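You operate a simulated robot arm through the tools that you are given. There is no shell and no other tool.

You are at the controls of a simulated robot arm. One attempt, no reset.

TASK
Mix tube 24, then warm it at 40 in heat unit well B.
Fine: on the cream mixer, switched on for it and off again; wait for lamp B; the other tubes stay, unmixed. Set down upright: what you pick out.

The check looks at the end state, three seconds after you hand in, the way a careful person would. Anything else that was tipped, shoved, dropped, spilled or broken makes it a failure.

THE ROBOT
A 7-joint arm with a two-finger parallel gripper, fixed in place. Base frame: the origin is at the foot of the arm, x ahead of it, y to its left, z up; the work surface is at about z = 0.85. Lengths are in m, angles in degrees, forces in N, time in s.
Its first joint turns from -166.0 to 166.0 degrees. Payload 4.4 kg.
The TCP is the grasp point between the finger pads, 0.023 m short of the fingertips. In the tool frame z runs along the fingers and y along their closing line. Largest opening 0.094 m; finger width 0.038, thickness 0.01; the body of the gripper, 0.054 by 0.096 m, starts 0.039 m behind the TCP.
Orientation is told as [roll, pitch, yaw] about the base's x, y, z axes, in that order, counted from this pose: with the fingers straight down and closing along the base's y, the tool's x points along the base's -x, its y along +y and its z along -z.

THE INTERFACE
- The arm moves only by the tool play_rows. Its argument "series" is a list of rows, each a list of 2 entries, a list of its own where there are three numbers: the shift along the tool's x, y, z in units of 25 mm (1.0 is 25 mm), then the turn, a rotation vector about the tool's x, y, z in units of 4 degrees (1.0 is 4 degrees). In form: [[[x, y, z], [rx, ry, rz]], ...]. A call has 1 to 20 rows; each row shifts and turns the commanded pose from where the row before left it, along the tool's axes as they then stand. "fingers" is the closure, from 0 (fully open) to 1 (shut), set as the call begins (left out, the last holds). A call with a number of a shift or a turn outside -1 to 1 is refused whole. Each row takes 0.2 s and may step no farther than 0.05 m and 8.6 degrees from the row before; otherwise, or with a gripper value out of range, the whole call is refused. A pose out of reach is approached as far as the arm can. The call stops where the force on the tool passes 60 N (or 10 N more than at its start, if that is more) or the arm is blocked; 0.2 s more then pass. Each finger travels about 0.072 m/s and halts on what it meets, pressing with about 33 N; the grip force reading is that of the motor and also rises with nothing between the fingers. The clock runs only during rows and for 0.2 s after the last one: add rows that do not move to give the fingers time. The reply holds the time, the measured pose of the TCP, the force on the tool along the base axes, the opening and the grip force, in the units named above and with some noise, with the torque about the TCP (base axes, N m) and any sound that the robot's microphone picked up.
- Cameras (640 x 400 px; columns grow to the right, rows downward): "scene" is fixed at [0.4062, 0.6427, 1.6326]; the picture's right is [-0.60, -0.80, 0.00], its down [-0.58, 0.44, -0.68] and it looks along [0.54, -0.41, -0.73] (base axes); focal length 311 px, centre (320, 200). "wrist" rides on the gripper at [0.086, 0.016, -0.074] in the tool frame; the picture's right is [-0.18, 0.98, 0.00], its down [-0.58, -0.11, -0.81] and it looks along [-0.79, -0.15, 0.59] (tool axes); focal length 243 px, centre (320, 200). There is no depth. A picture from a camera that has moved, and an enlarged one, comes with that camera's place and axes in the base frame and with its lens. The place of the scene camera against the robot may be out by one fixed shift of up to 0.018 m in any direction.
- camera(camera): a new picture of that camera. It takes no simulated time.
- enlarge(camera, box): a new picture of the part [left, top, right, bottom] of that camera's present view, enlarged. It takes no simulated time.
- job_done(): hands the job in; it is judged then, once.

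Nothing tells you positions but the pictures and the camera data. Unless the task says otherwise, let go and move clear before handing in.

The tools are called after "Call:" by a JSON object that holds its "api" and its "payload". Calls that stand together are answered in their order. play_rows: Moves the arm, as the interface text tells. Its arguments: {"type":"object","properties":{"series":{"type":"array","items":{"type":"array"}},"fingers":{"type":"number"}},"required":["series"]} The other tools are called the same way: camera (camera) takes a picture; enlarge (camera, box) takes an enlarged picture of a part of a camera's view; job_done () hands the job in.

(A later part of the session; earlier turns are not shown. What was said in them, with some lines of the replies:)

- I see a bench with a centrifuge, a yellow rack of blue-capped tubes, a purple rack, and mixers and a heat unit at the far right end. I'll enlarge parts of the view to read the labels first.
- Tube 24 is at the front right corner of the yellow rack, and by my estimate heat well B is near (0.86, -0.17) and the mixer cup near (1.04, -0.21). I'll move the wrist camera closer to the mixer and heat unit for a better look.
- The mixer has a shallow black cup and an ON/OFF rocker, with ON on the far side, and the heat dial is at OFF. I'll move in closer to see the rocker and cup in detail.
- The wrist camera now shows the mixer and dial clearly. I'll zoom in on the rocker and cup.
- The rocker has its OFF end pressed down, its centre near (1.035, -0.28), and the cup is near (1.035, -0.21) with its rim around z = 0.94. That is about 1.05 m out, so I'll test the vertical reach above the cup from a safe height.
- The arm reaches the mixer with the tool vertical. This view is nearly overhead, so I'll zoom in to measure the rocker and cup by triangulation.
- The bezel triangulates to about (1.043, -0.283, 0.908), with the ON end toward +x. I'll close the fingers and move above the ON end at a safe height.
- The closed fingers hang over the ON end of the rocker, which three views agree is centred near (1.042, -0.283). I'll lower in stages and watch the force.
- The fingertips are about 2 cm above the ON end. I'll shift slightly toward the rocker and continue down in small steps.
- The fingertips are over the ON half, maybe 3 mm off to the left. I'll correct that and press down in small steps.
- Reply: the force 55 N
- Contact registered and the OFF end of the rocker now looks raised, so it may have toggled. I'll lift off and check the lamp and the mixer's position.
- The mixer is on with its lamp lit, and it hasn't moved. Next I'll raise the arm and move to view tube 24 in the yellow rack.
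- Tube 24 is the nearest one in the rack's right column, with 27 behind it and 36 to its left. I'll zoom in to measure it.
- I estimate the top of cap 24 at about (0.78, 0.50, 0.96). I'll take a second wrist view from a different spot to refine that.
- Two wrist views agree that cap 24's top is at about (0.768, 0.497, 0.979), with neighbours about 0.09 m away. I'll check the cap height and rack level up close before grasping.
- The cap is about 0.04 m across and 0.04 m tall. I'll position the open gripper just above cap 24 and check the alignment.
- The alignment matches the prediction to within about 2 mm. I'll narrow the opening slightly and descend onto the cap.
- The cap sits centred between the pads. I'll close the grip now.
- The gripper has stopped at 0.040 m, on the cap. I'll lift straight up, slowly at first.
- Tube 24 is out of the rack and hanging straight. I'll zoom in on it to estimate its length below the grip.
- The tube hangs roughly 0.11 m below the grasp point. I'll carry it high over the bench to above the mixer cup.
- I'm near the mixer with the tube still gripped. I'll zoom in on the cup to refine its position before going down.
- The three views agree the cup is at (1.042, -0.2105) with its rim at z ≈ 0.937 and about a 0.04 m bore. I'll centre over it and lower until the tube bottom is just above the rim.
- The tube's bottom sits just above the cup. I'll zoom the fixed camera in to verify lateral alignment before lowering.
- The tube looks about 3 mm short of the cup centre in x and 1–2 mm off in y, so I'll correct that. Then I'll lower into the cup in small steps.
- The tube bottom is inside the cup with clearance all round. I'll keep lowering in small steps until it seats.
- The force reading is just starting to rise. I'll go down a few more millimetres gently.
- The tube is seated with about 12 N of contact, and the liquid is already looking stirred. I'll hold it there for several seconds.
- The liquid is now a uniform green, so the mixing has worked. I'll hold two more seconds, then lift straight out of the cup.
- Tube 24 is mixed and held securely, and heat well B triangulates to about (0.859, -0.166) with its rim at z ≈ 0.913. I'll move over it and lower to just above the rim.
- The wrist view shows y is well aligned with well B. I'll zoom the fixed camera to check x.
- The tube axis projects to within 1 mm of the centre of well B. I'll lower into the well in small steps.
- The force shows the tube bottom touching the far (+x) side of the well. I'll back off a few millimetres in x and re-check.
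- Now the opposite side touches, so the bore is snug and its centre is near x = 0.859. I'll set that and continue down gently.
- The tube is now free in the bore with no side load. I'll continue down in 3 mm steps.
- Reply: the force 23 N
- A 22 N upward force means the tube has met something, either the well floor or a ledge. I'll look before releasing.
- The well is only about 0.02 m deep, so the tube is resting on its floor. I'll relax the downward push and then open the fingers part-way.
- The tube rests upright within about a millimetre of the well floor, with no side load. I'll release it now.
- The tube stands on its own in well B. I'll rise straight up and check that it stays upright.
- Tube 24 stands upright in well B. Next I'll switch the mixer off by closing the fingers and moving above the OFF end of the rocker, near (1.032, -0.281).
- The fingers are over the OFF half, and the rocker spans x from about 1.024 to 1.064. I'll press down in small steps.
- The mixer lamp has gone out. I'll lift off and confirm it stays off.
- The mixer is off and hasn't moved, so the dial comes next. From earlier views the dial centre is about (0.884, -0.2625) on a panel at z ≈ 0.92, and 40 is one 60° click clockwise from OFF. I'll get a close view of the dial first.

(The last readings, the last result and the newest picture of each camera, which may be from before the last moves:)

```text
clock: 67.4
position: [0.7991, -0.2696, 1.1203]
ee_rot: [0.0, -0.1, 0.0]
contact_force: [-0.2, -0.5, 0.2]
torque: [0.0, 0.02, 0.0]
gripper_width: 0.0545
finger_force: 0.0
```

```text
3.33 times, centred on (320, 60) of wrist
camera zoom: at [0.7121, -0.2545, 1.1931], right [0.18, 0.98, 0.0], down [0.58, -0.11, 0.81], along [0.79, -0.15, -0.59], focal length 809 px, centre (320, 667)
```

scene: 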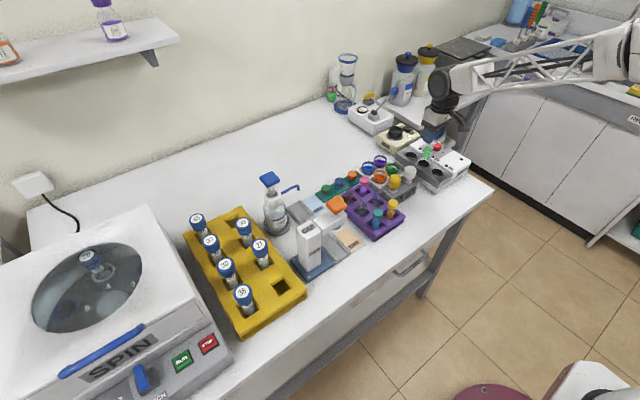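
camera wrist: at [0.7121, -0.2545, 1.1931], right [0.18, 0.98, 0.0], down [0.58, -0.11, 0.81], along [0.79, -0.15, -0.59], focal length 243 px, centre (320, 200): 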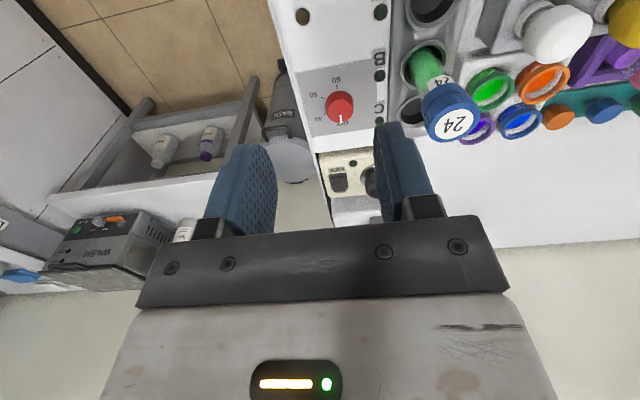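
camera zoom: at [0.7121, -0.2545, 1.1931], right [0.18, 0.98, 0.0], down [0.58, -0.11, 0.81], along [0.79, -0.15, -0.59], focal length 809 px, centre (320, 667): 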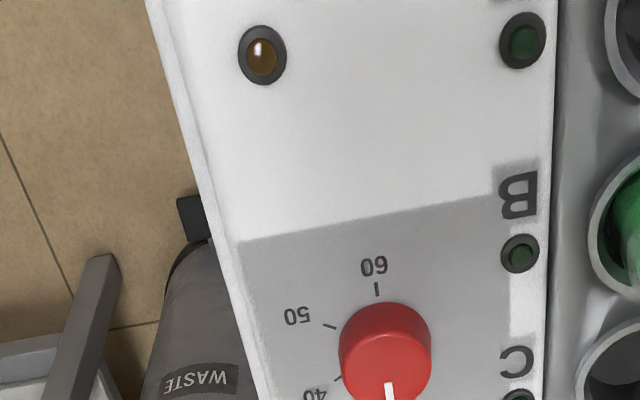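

The dial geometry is confirmed. I'll move above the dial and pre-rotate the gripper 60° counter-clockwise, so the turn to 40 ends at the neutral orientation.

Call:
{"api": "play_rows", "payload": {"series": [[[-0.85, 0.071, 0], [0, 0, 0]], [[-0.85, 0.071, 0], [0, 0, 0]], [[-0.85, 0.071, 0], [0, 0, 0]], [[-0.85, 0.071, 0], [0, 0, 0]], [[0, 0, 0], [0, 0, -1]], [[0, 0, 0], [0, 0, -1]], [[0, 0, 0], [0, 0, -1]], [[0, 0, 0], [0, 0, -1]], [[0, 0, 0], [0, 0, -1]], [[0, 0, 0], [0, 0, -1]], [[0, 0, 0], [0, 0, -1]], [[0, 0, 0], [0, 0, -1]], [[0, 0, 0], [0, 0, -1]], [[0, 0, 0], [0, 0, -1]], [[0, 0, 0], [0, 0, -1]], [[0, 0, 0], [0, 0, -1]], [[0, 0, 0], [0, 0, -1]], [[0, 0, 0], [0, 0, -1]], [[0, 0, 0], [0, 0, -1]], [[0, 0, 0], [0, 0, 0]]]}}

Call:
{"api": "camera", "payload": {"camera": "wrist"}}

Call:
{"api": "camera", "payload": {"camera": "scene"}}

```text
clock: 71.6
position: [0.8843, -0.262, 1.1206]
ee_rot: [0.0, 0.0, 60.0]
contact_force: [0.5, -0.8, -0.6]
torque: [-0.01, 0.0, 0.02]
gripper_width: 0.0546
finger_force: 0.1
```

```text
taken
camera wrist: at [0.8272, -0.3305, 1.1941], right [-0.76, 0.65, 0.0], down [0.38, 0.45, 0.81], along [0.52, 0.61, -0.59], focal length 243 px, centre (320, 200)
```

wrist: 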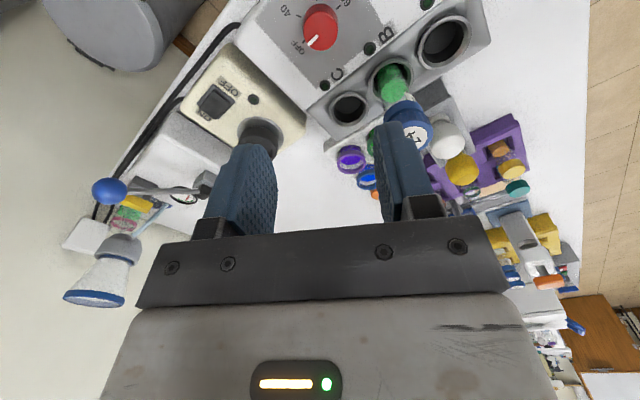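

```text
taken
```

scene: 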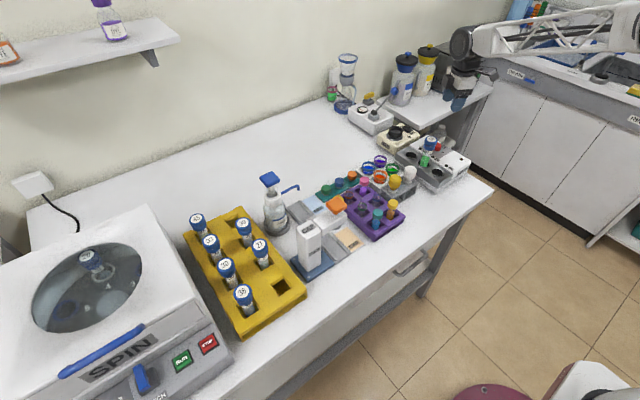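

The knob is centred under the gripper in the wrist view. I'll descend to just above the knob and check clearances.

Call:
{"api": "play_rows", "payload": {"series": [[[0, 0, 0.8], [0, 0, 0]], [[0, 0, 0.8], [0, 0, 0]], [[0, 0, 0.8], [0, 0, 0]], [[0, 0, 0.8], [0, 0, 0]], [[0, 0, 0.8], [0, 0, 0]], [[0, 0, 0.8], [0, 0, 0]], [[0, 0, 0.8], [0, 0, 0]], [[0, 0, 0], [0, 0, 0]]]}}

Call:
{"api": "camera", "payload": {"camera": "wrist"}}

Call:
{"api": "enlarge", "payload": {"camera": "scene", "box": [390, 90, 490, 190]}}

```text
clock: 73.4
position: [0.8846, -0.2645, 0.9796]
ee_rot: [-0.1, 0.0, 60.0]
contact_force: [-0.4, 0.2, -1.2]
torque: [-0.01, 0.03, 0.0]
gripper_width: 0.0546
finger_force: 0.0
```

```text
taken
camera wrist: at [0.8271, -0.331, 1.0537], right [-0.76, 0.65, 0.0], down [0.39, 0.45, 0.81], along [0.52, 0.61, -0.59], focal length 243 px, centre (320, 200)
```

wrist: 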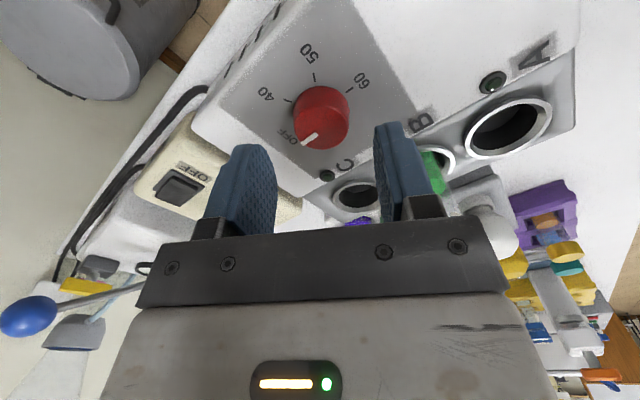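

```text
4.00 times, centred on (440, 140) of scene
camera zoom: at [0.4062, 0.6427, 1.6326], right [-0.6, -0.8, 0.0], down [-0.58, 0.44, -0.68], along [0.54, -0.41, -0.73], focal length 1244 px, centre (-160, 440)
```

zoom: 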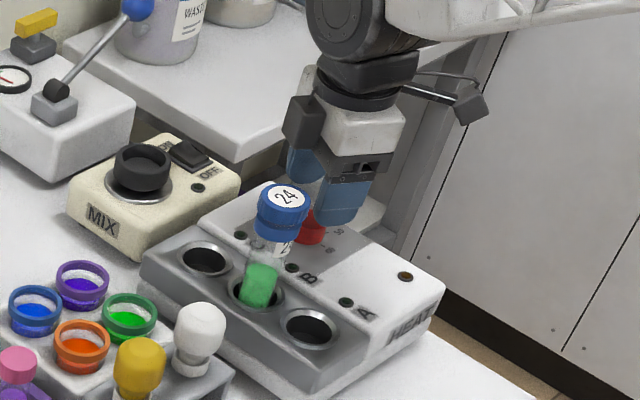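

The knob is centred between the open fingers and the tube is clear. I'll lower the fingertips to just above the panel.

Call:
{"api": "play_rows", "payload": {"series": [[[0, 0, 0.4], [0, 0, 0]], [[0, 0, 0.4], [0, 0, 0]], [[0, 0, 0.2], [0, 0, 0]], [[0, 0, 0.16], [0, 0, 0]], [[0, 0, 0], [0, 0, 0]]]}}

Call:
{"api": "camera", "payload": {"camera": "wrist"}}

Call:
{"api": "enlarge", "payload": {"camera": "scene", "box": [410, 110, 470, 170]}}

```text
clock: 74.6
position: [0.8844, -0.2634, 0.9502]
ee_rot: [0.0, 0.1, 60.0]
contact_force: [-0.4, 0.1, 0.5]
torque: [-0.03, -0.01, 0.02]
gripper_width: 0.0544
finger_force: 0.0
```

```text
taken
camera wrist: at [0.8271, -0.3307, 1.0248], right [-0.76, 0.65, 0.0], down [0.38, 0.45, 0.81], along [0.53, 0.61, -0.59], focal length 243 px, centre (320, 200)
```

wrist: 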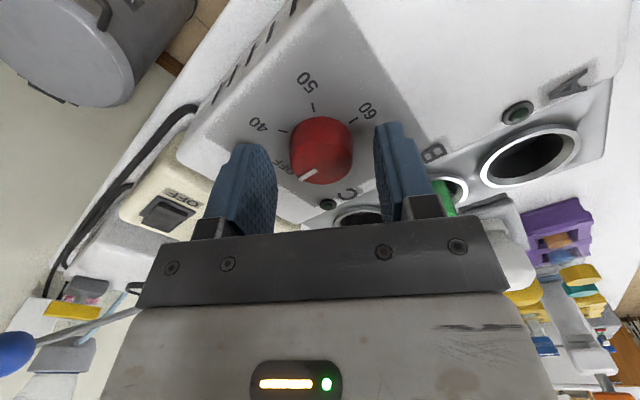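

```text
6.67 times, centred on (440, 140) of scene
camera zoom: at [0.4062, 0.6427, 1.6326], right [-0.6, -0.8, 0.0], down [-0.58, 0.44, -0.68], along [0.54, -0.41, -0.73], focal length 2074 px, centre (-480, 600)
```

zoom: 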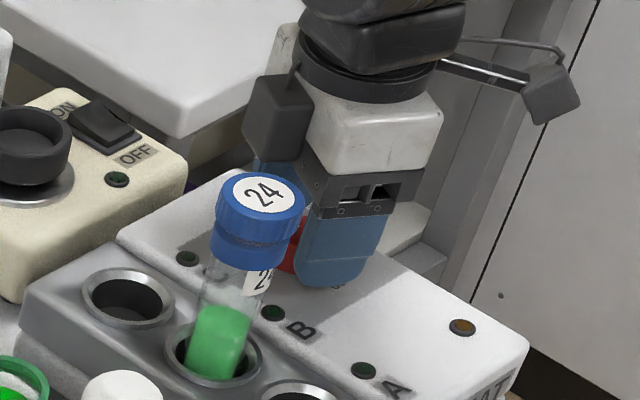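

The fingertips straddle the knob just above the panel, clear of the tube. I'll close on the knob.

Call:
{"api": "play_rows", "payload": {"series": [[[0, 0, 0], [0, 0, 0]], [[0, 0, 0], [0, 0, 0]], [[0, 0, 0], [0, 0, 0]]], "fingers": 1}}

Call:
{"api": "camera", "payload": {"camera": "wrist"}}

```text
clock: 75.4
position: [0.8845, -0.2624, 0.951]
ee_rot: [0.0, -0.1, 60.0]
contact_force: [-15.5, 7.5, 4.4]
torque: [0.08, 0.43, -0.01]
gripper_width: 0.0323
finger_force: 44.7
```

```text
taken
camera wrist: at [0.8268, -0.3305, 1.0247], right [-0.76, 0.65, 0.0], down [0.39, 0.45, 0.81], along [0.52, 0.61, -0.59], focal length 243 px, centre (320, 200)
```

wrist: 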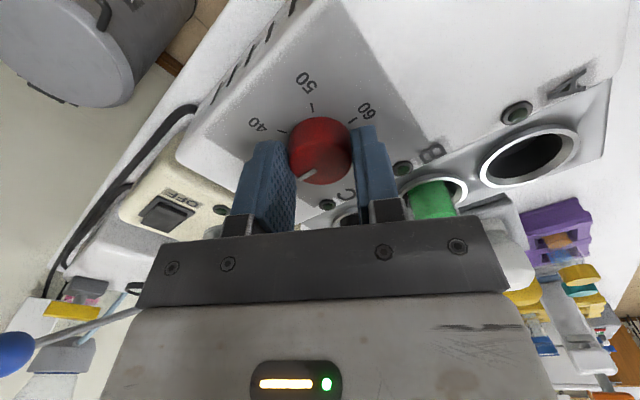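

The knob is gripped at 0.032 m with some sideways load. I'll nudge the hand to relieve that before turning.

Call:
{"api": "play_rows", "payload": {"series": [[[0, 0.08, 0], [0, 0, 0]], [[0, 0, 0], [0, 0, 0]]]}}

```text
clock: 76.0
position: [0.8849, -0.264, 0.9512]
ee_rot: [-0.1, 0.0, 59.9]
contact_force: [40.8, -18.0, -12.7]
torque: [-0.38, -1.05, -0.19]
gripper_width: 0.0327
finger_force: 44.6
```

That overshot because the arm is stiff. The zero-force point is about 0.55 mm from the original position, so I'll move most of the way back.

Call:
{"api": "play_rows", "payload": {"series": [[[0, -0.058, 0], [0, 0, 0]], [[0, 0, 0], [0, 0, 0]]]}}

Call:
{"api": "enlarge", "payload": {"camera": "scene", "box": [390, 110, 470, 190]}}

```text
clock: 76.6
position: [0.8847, -0.2633, 0.9508]
ee_rot: [0.1, 0.1, 59.9]
contact_force: [22.3, -15.0, -4.8]
torque: [-0.22, -0.59, -0.23]
gripper_width: 0.0323
finger_force: 44.8
```

```text
5.00 times, centred on (430, 150) of scene
camera zoom: at [0.4062, 0.6427, 1.6326], right [-0.6, -0.8, 0.0], down [-0.58, 0.44, -0.68], along [0.54, -0.41, -0.73], focal length 1555 px, centre (-230, 450)
```

zoom: 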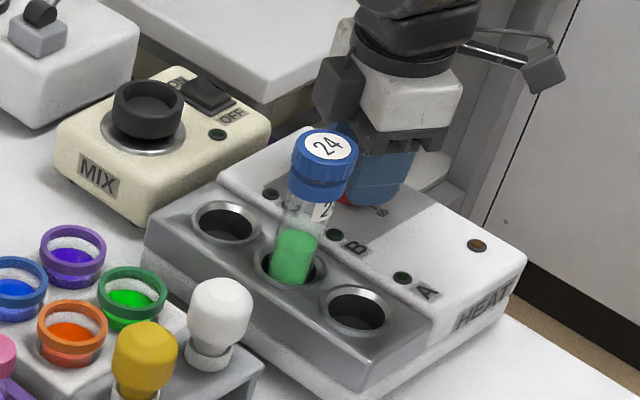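

The load is easing and the heat unit hasn't shifted. One more small nudge.

Call:
{"api": "play_rows", "payload": {"series": [[[0, -0.03, 0], [0, 0, 0]], [[0, 0, 0], [0, 0, 0]]]}}

```text
clock: 77.2
position: [0.8846, -0.2628, 0.9523]
ee_rot: [0.1, 0.0, 60.1]
contact_force: [-9.7, -6.4, 5.9]
torque: [-0.2, 0.42, -0.2]
gripper_width: 0.0326
finger_force: 44.8
```

The side load is small now. I'll begin turning the knob clockwise, 20° first.

Call:
{"api": "play_rows", "payload": {"series": [[[0, 0, 0], [0, 0, 1]], [[0, 0, 0], [0, 0, 1]], [[0, 0, 0], [0, 0, 1]], [[0, 0, 0], [0, 0, 1]], [[0, 0, 0], [0, 0, 1]], [[0, 0, 0], [0, 0, 0]]]}}

Call:
{"api": "enlarge", "payload": {"camera": "wrist", "box": [230, 60, 410, 220]}}

```text
clock: 78.6
position: [0.8839, -0.2625, 0.9517]
ee_rot: [0.1, 0.0, 40.0]
contact_force: [-44.3, 16.5, 10.5]
torque: [0.38, 1.17, 0.05]
gripper_width: 0.0326
finger_force: 45.4
```

```text
2.50 times, centred on (320, 140) of wrist
camera zoom: at [0.8071, -0.3067, 1.0249], right [-0.49, 0.87, 0.0], down [0.52, 0.29, 0.81], along [0.7, 0.4, -0.59], focal length 606 px, centre (320, 350)
```

zoom: 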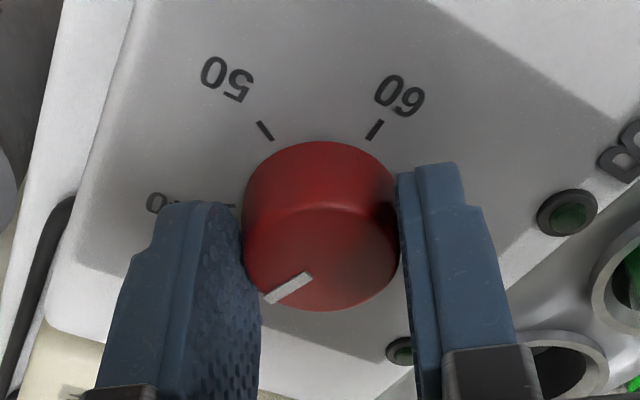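

The knob turns with the gripper, but the side load has grown to about 47 N. I'll shift about 1 mm to relieve it.

Call:
{"api": "play_rows", "payload": {"series": [[[0.018, 0.035, 0], [0, 0, 0]], [[0, 0, 0], [0, 0, 0]]]}}

```text
clock: 79.2
position: [0.8841, -0.2629, 0.9527]
ee_rot: [0.1, 0.0, 40.0]
contact_force: [-28.4, 10.0, 2.1]
torque: [0.22, 0.64, 0.02]
gripper_width: 0.0324
finger_force: 44.9
```

Call:
{"api": "play_rows", "payload": {"series": [[[0.02, 0.02, 0], [0, 0, 0]], [[0, 0, 0], [0, 0, 0]]]}}

```text
clock: 79.8
position: [0.8846, -0.2624, 0.9518]
ee_rot: [0.0, 0.0, 40.0]
contact_force: [1.1, 5.9, -8.6]
torque: [0.21, -0.23, -0.02]
gripper_width: 0.0327
finger_force: 45.3
```

The side load is relieved. I'll turn another 20° clockwise.

Call:
{"api": "play_rows", "payload": {"series": [[[0, 0, 0], [0, 0, 1]], [[0, 0, 0], [0, 0, 1]], [[0, 0, 0], [0, 0, 1]], [[0, 0, 0], [0, 0, 1]], [[0, 0, 0], [0, 0, 1]], [[0, 0, 0], [0, 0, 0]]]}}

```text
clock: 81.2
position: [0.8835, -0.2634, 0.951]
ee_rot: [0.1, -0.1, 20.0]
contact_force: [5.6, 27.0, -4.3]
torque: [0.43, 0.1, 0.03]
gripper_width: 0.0325
finger_force: 45.5
```

Call:
{"api": "play_rows", "payload": {"series": [[[-0.01, 0.025, 0], [0, 0, 0]], [[0, 0, 0], [0, 0, 1]], [[0, 0, 0], [0, 0, 1]], [[0, 0, 0], [0, 0, 1]], [[0, 0, 0], [0, 0, 0]]]}}

Call:
{"api": "enlarge", "payload": {"camera": "wrist", "box": [230, 60, 410, 220]}}

Call:
{"api": "enlarge", "payload": {"camera": "scene", "box": [390, 110, 470, 190]}}

```text
clock: 82.4
position: [0.8836, -0.2622, 0.9514]
ee_rot: [0.0, 0.0, 7.9]
contact_force: [-4.5, 20.1, -2.7]
torque: [0.47, 0.04, -0.01]
gripper_width: 0.0323
finger_force: 45.0
```

```text
2.50 times, centred on (320, 140) of wrist
camera zoom: at [0.7953, -0.2588, 1.0249], right [0.05, 1.0, 0.0], down [0.59, -0.03, 0.81], along [0.81, -0.04, -0.59], focal length 606 px, centre (320, 350)
```

zoom: 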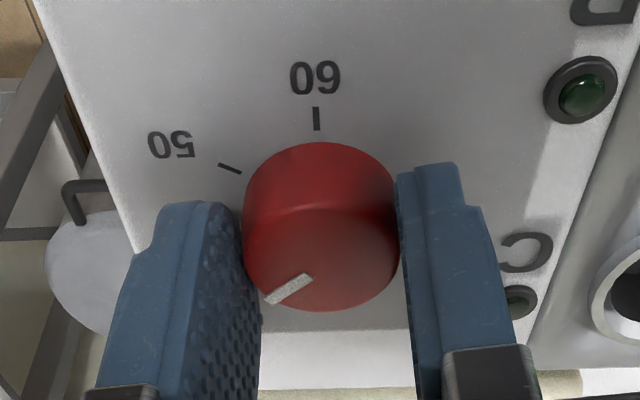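

```text
5.00 times, centred on (430, 150) of scene
camera zoom: at [0.4062, 0.6427, 1.6326], right [-0.6, -0.8, 0.0], down [-0.58, 0.44, -0.68], along [0.54, -0.41, -0.73], focal length 1555 px, centre (-230, 450)
```

zoom: 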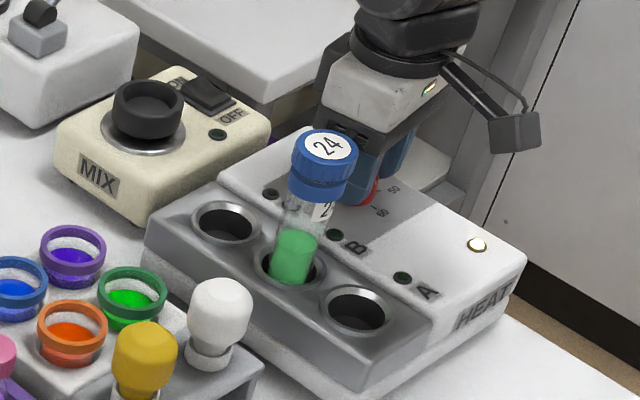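

The heat lamp has come on at about 52° of turn. I'll turn the last 8° to reach 40.

Call:
{"api": "play_rows", "payload": {"series": [[[0, 0.018, 0], [0, 0, 1]], [[0, 0, 0], [0, 0, 1]], [[0, 0, 0], [0, 0, 0]]]}}

Call:
{"api": "enlarge", "payload": {"camera": "wrist", "box": [230, 60, 410, 220]}}

```text
clock: 83.2
position: [0.8841, -0.2617, 0.9524]
ee_rot: [0.0, 0.0, 0.0]
contact_force: [0.3, 11.5, -5.9]
torque: [0.24, 0.05, 0.0]
gripper_width: 0.0324
finger_force: 44.9
```

```text
2.50 times, centred on (320, 140) of wrist
camera zoom: at [0.7966, -0.2464, 1.0249], right [0.18, 0.98, 0.0], down [0.58, -0.11, 0.81], along [0.79, -0.15, -0.59], focal length 606 px, centre (320, 350)
```

zoom: 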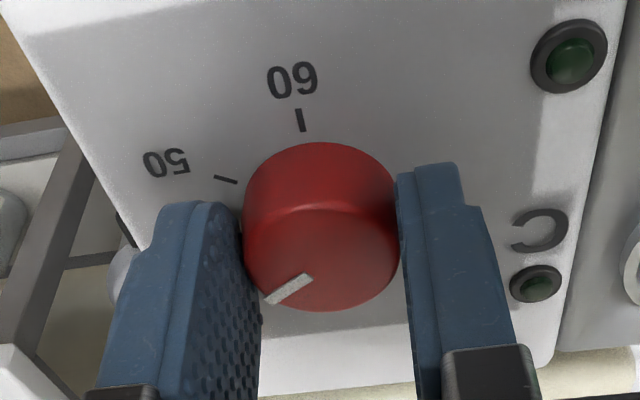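

The hand is back at neutral, so the knob has turned 60°. I'll open the fingers and check the pointer.

Call:
{"api": "play_rows", "payload": {"series": [[[0, 0, 0], [0, 0, 0]], [[0, 0, 0], [0, 0, 0]], [[0, 0, -0.4], [0, 0, 0]], [[0, 0, -0.8], [0, 0, 0]], [[0, 0, -0.8], [0, 0, 0]], [[0, 0, -0.8], [0, 0, 0]], [[0, 0, -0.8], [0, 0, 0]], [[0, 0, -0.8], [0, 0, 0]], [[0, 0, -0.8], [0, 0, 0]], [[0.5, 0, 0], [0, 0, 0]], [[1, 0, 0], [0, 0, 0]], [[1, 0, 0], [0, 0, 0]], [[0.8, 0, 0], [0, 0, 0]], [[0, 0, 0], [0, 0, 0]]], "fingers": 0.42}}

Call:
{"api": "camera", "payload": {"camera": "wrist"}}

Call:
{"api": "enlarge", "payload": {"camera": "scene", "box": [390, 110, 470, 190]}}

Call:
{"api": "enlarge", "payload": {"camera": "wrist", "box": [260, 30, 440, 160]}}

```text
clock: 86.2
position: [0.8007, -0.2632, 1.0814]
ee_rot: [0.0, 0.0, 0.0]
contact_force: [0.5, 0.9, -0.1]
torque: [-0.02, 0.02, 0.01]
gripper_width: 0.0545
finger_force: 0.1
```

```text
taken
camera wrist: at [0.7134, -0.247, 1.1548], right [0.18, 0.98, 0.0], down [0.58, -0.11, 0.81], along [0.79, -0.15, -0.59], focal length 243 px, centre (320, 200)
```

wrist: 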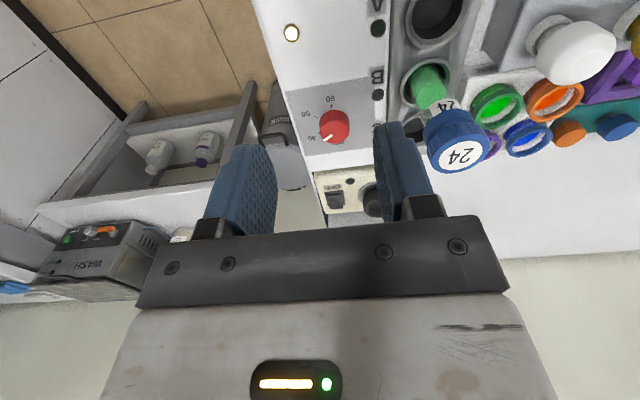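

```text
5.00 times, centred on (430, 150) of scene
camera zoom: at [0.4062, 0.6427, 1.6326], right [-0.6, -0.8, 0.0], down [-0.58, 0.44, -0.68], along [0.54, -0.41, -0.73], focal length 1555 px, centre (-230, 450)
```

zoom: 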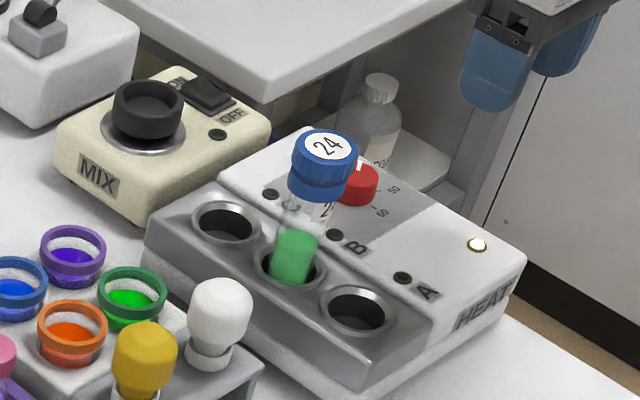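

```text
3.08 times, centred on (350, 95) of wrist
camera zoom: at [0.7134, -0.247, 1.1548], right [0.18, 0.98, 0.0], down [0.58, -0.11, 0.81], along [0.79, -0.15, -0.59], focal length 746 px, centre (228, 523)
```

zoom: 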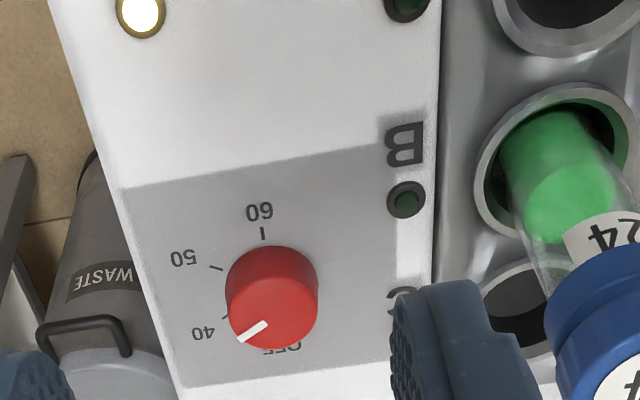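

The pointer now reads 40, with the pointer direction and the 40 tick both near -61°, and the heater lamp is lit. I'll wait for lamp B.

Call:
{"api": "play_rows", "payload": {"series": [[[0, 0, 0], [0, 0, 0]], [[0, 0, 0], [0, 0, 0]], [[0, 0, 0], [0, 0, 0]], [[0, 0, 0], [0, 0, 0]], [[0, 0, 0], [0, 0, 0]], [[0, 0, 0], [0, 0, 0]], [[0, 0, 0], [0, 0, 0]], [[0, 0, 0], [0, 0, 0]], [[0, 0, 0], [0, 0, 0]], [[0, 0, 0], [0, 0, 0]], [[0, 0, 0], [0, 0, 0]], [[0, 0, 0], [0, 0, 0]], [[0, 0, 0], [0, 0, 0]], [[0, 0, 0], [0, 0, 0]], [[0, 0, 0], [0, 0, 0]], [[0, 0, 0], [0, 0, 0]], [[0, 0, 0], [0, 0, 0]], [[0, 0, 0], [0, 0, 0]], [[0, 0, 0], [0, 0, 0]], [[0, 0, 0], [0, 0, 0]]]}}

Call:
{"api": "enlarge", "payload": {"camera": "wrist", "box": [260, 0, 480, 160]}}

```text
clock: 90.4
position: [0.8001, -0.2638, 1.0816]
ee_rot: [0.0, 0.1, 0.0]
contact_force: [0.2, -0.3, 0.5]
torque: [-0.02, -0.02, -0.01]
gripper_width: 0.0547
finger_force: 0.1
```

```text
2.50 times, centred on (370, 80) of wrist
camera zoom: at [0.7137, -0.247, 1.1548], right [0.18, 0.98, 0.0], down [0.58, -0.11, 0.81], along [0.79, -0.15, -0.59], focal length 606 px, centre (195, 500)
```

zoom: 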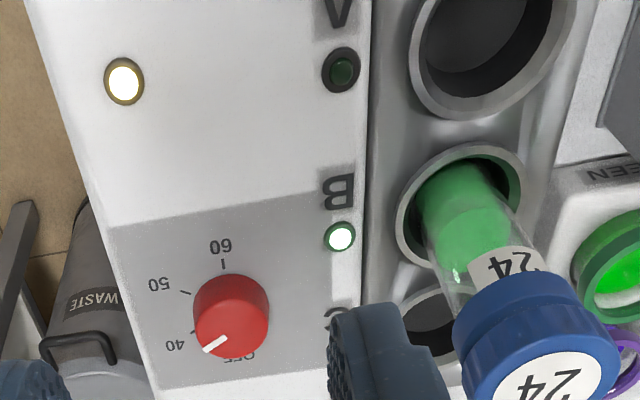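

Lamp B is lit with tube 24 upright in well B and the dial at 40. I'll move the arm clear and check the whole scene.

Call:
{"api": "play_rows", "payload": {"series": [[[0.3, -0.3, -0.8], [0, 0, 0]], [[0.3, -0.3, -0.8], [0, 0, 0]], [[0.3, -0.3, -0.8], [0, 0, 0]], [[0.3, -0.3, -0.8], [0, 0, 0]], [[0.3, -0.3, -0.8], [0, 0, 0]], [[0.3, -0.3, -0.8], [0, 0, 0]], [[0.8, 0, 0], [0, 0, 0]], [[0.8, 0, 0], [0, 0, 0]], [[0.8, 0, 0], [0, 0, 0]], [[0, 0, 0], [0, 0, 0]]], "fingers": 0}}

Call:
{"api": "camera", "payload": {"camera": "scene"}}

Call:
{"api": "enlarge", "payload": {"camera": "scene", "box": [370, 100, 480, 190]}}

Call:
{"api": "enlarge", "payload": {"camera": "scene", "box": [180, 160, 420, 340]}}

Call:
{"api": "camera", "payload": {"camera": "wrist"}}

```text
clock: 92.6
position: [0.6962, -0.307, 1.2014]
ee_rot: [0.0, -0.1, 0.1]
contact_force: [0.8, 0.3, 0.4]
torque: [-0.02, -0.01, -0.01]
gripper_width: 0.0941
finger_force: 0.2
```

```text
taken
```

scene: 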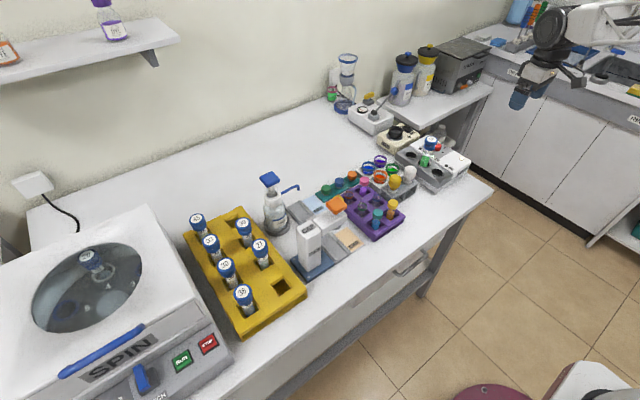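

```text
4.44 times, centred on (425, 145) of scene
camera zoom: at [0.4062, 0.6427, 1.6326], right [-0.6, -0.8, 0.0], down [-0.58, 0.44, -0.68], along [0.54, -0.41, -0.73], focal length 1382 px, centre (-147, 444)
```

zoom: 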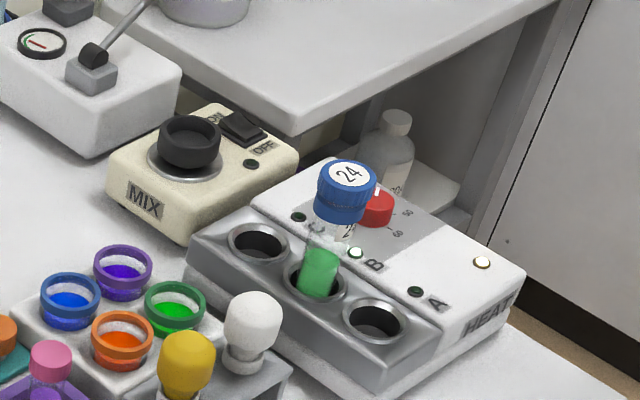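

```text
2.22 times, centred on (300, 250) of scene
camera zoom: at [0.4062, 0.6427, 1.6326], right [-0.6, -0.8, 0.0], down [-0.58, 0.44, -0.68], along [0.54, -0.41, -0.73], focal length 691 px, centre (364, 89)
```

zoom: 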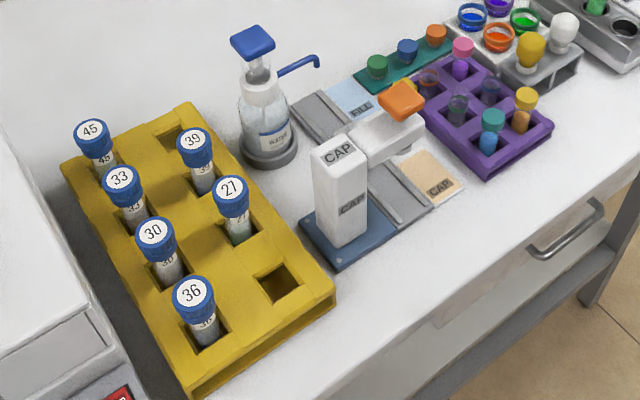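

```text
taken
camera wrist: at [0.6087, -0.2914, 1.275], right [0.18, 0.98, 0.0], down [0.58, -0.11, 0.81], along [0.79, -0.15, -0.59], focal length 243 px, centre (320, 200)
```

wrist: 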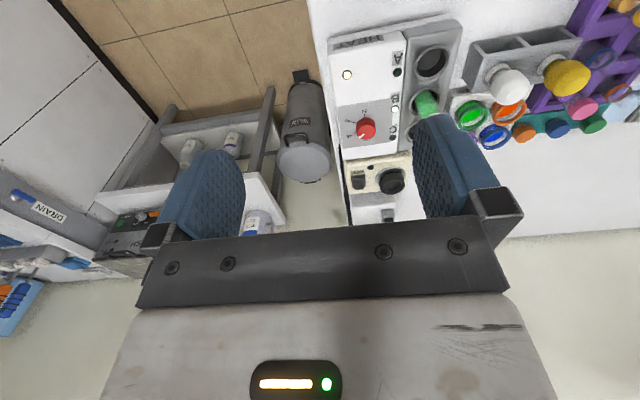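

Everything matches the task: tube 24 is mixed and upright in well B, lamp B is lit, the dial is at 40, and the mixer is off. The other tubes are undisturbed and the arm is clear, so I'm handing in.

Call:
{"api": "job_done", "payload": {}}

```text
The job is handed in.
```

Tube 24 is mixed and standing upright in heat unit well B with the dial at 40. Lamp B came on before I handed in.

- **Mixing:** I switched the cream mixer on and held tube 24 in its cup for about six seconds, until the liquid was an even green. I then switched the mixer off, and its lamp is out.
- **Warming:** I put the tube in well B first, then turned the dial from OFF to 40. I left the heat unit running at 40, since the task didn't ask to turn it off.
- **Everything else:** The other tubes stayed in their rack, unmixed. In the last pictures nothing else had been moved, tipped or spilled.

While I gripped the dial, the sideways force briefly reached about 47 N. The heat unit did not shift in the pictures, and the tube stayed upright.
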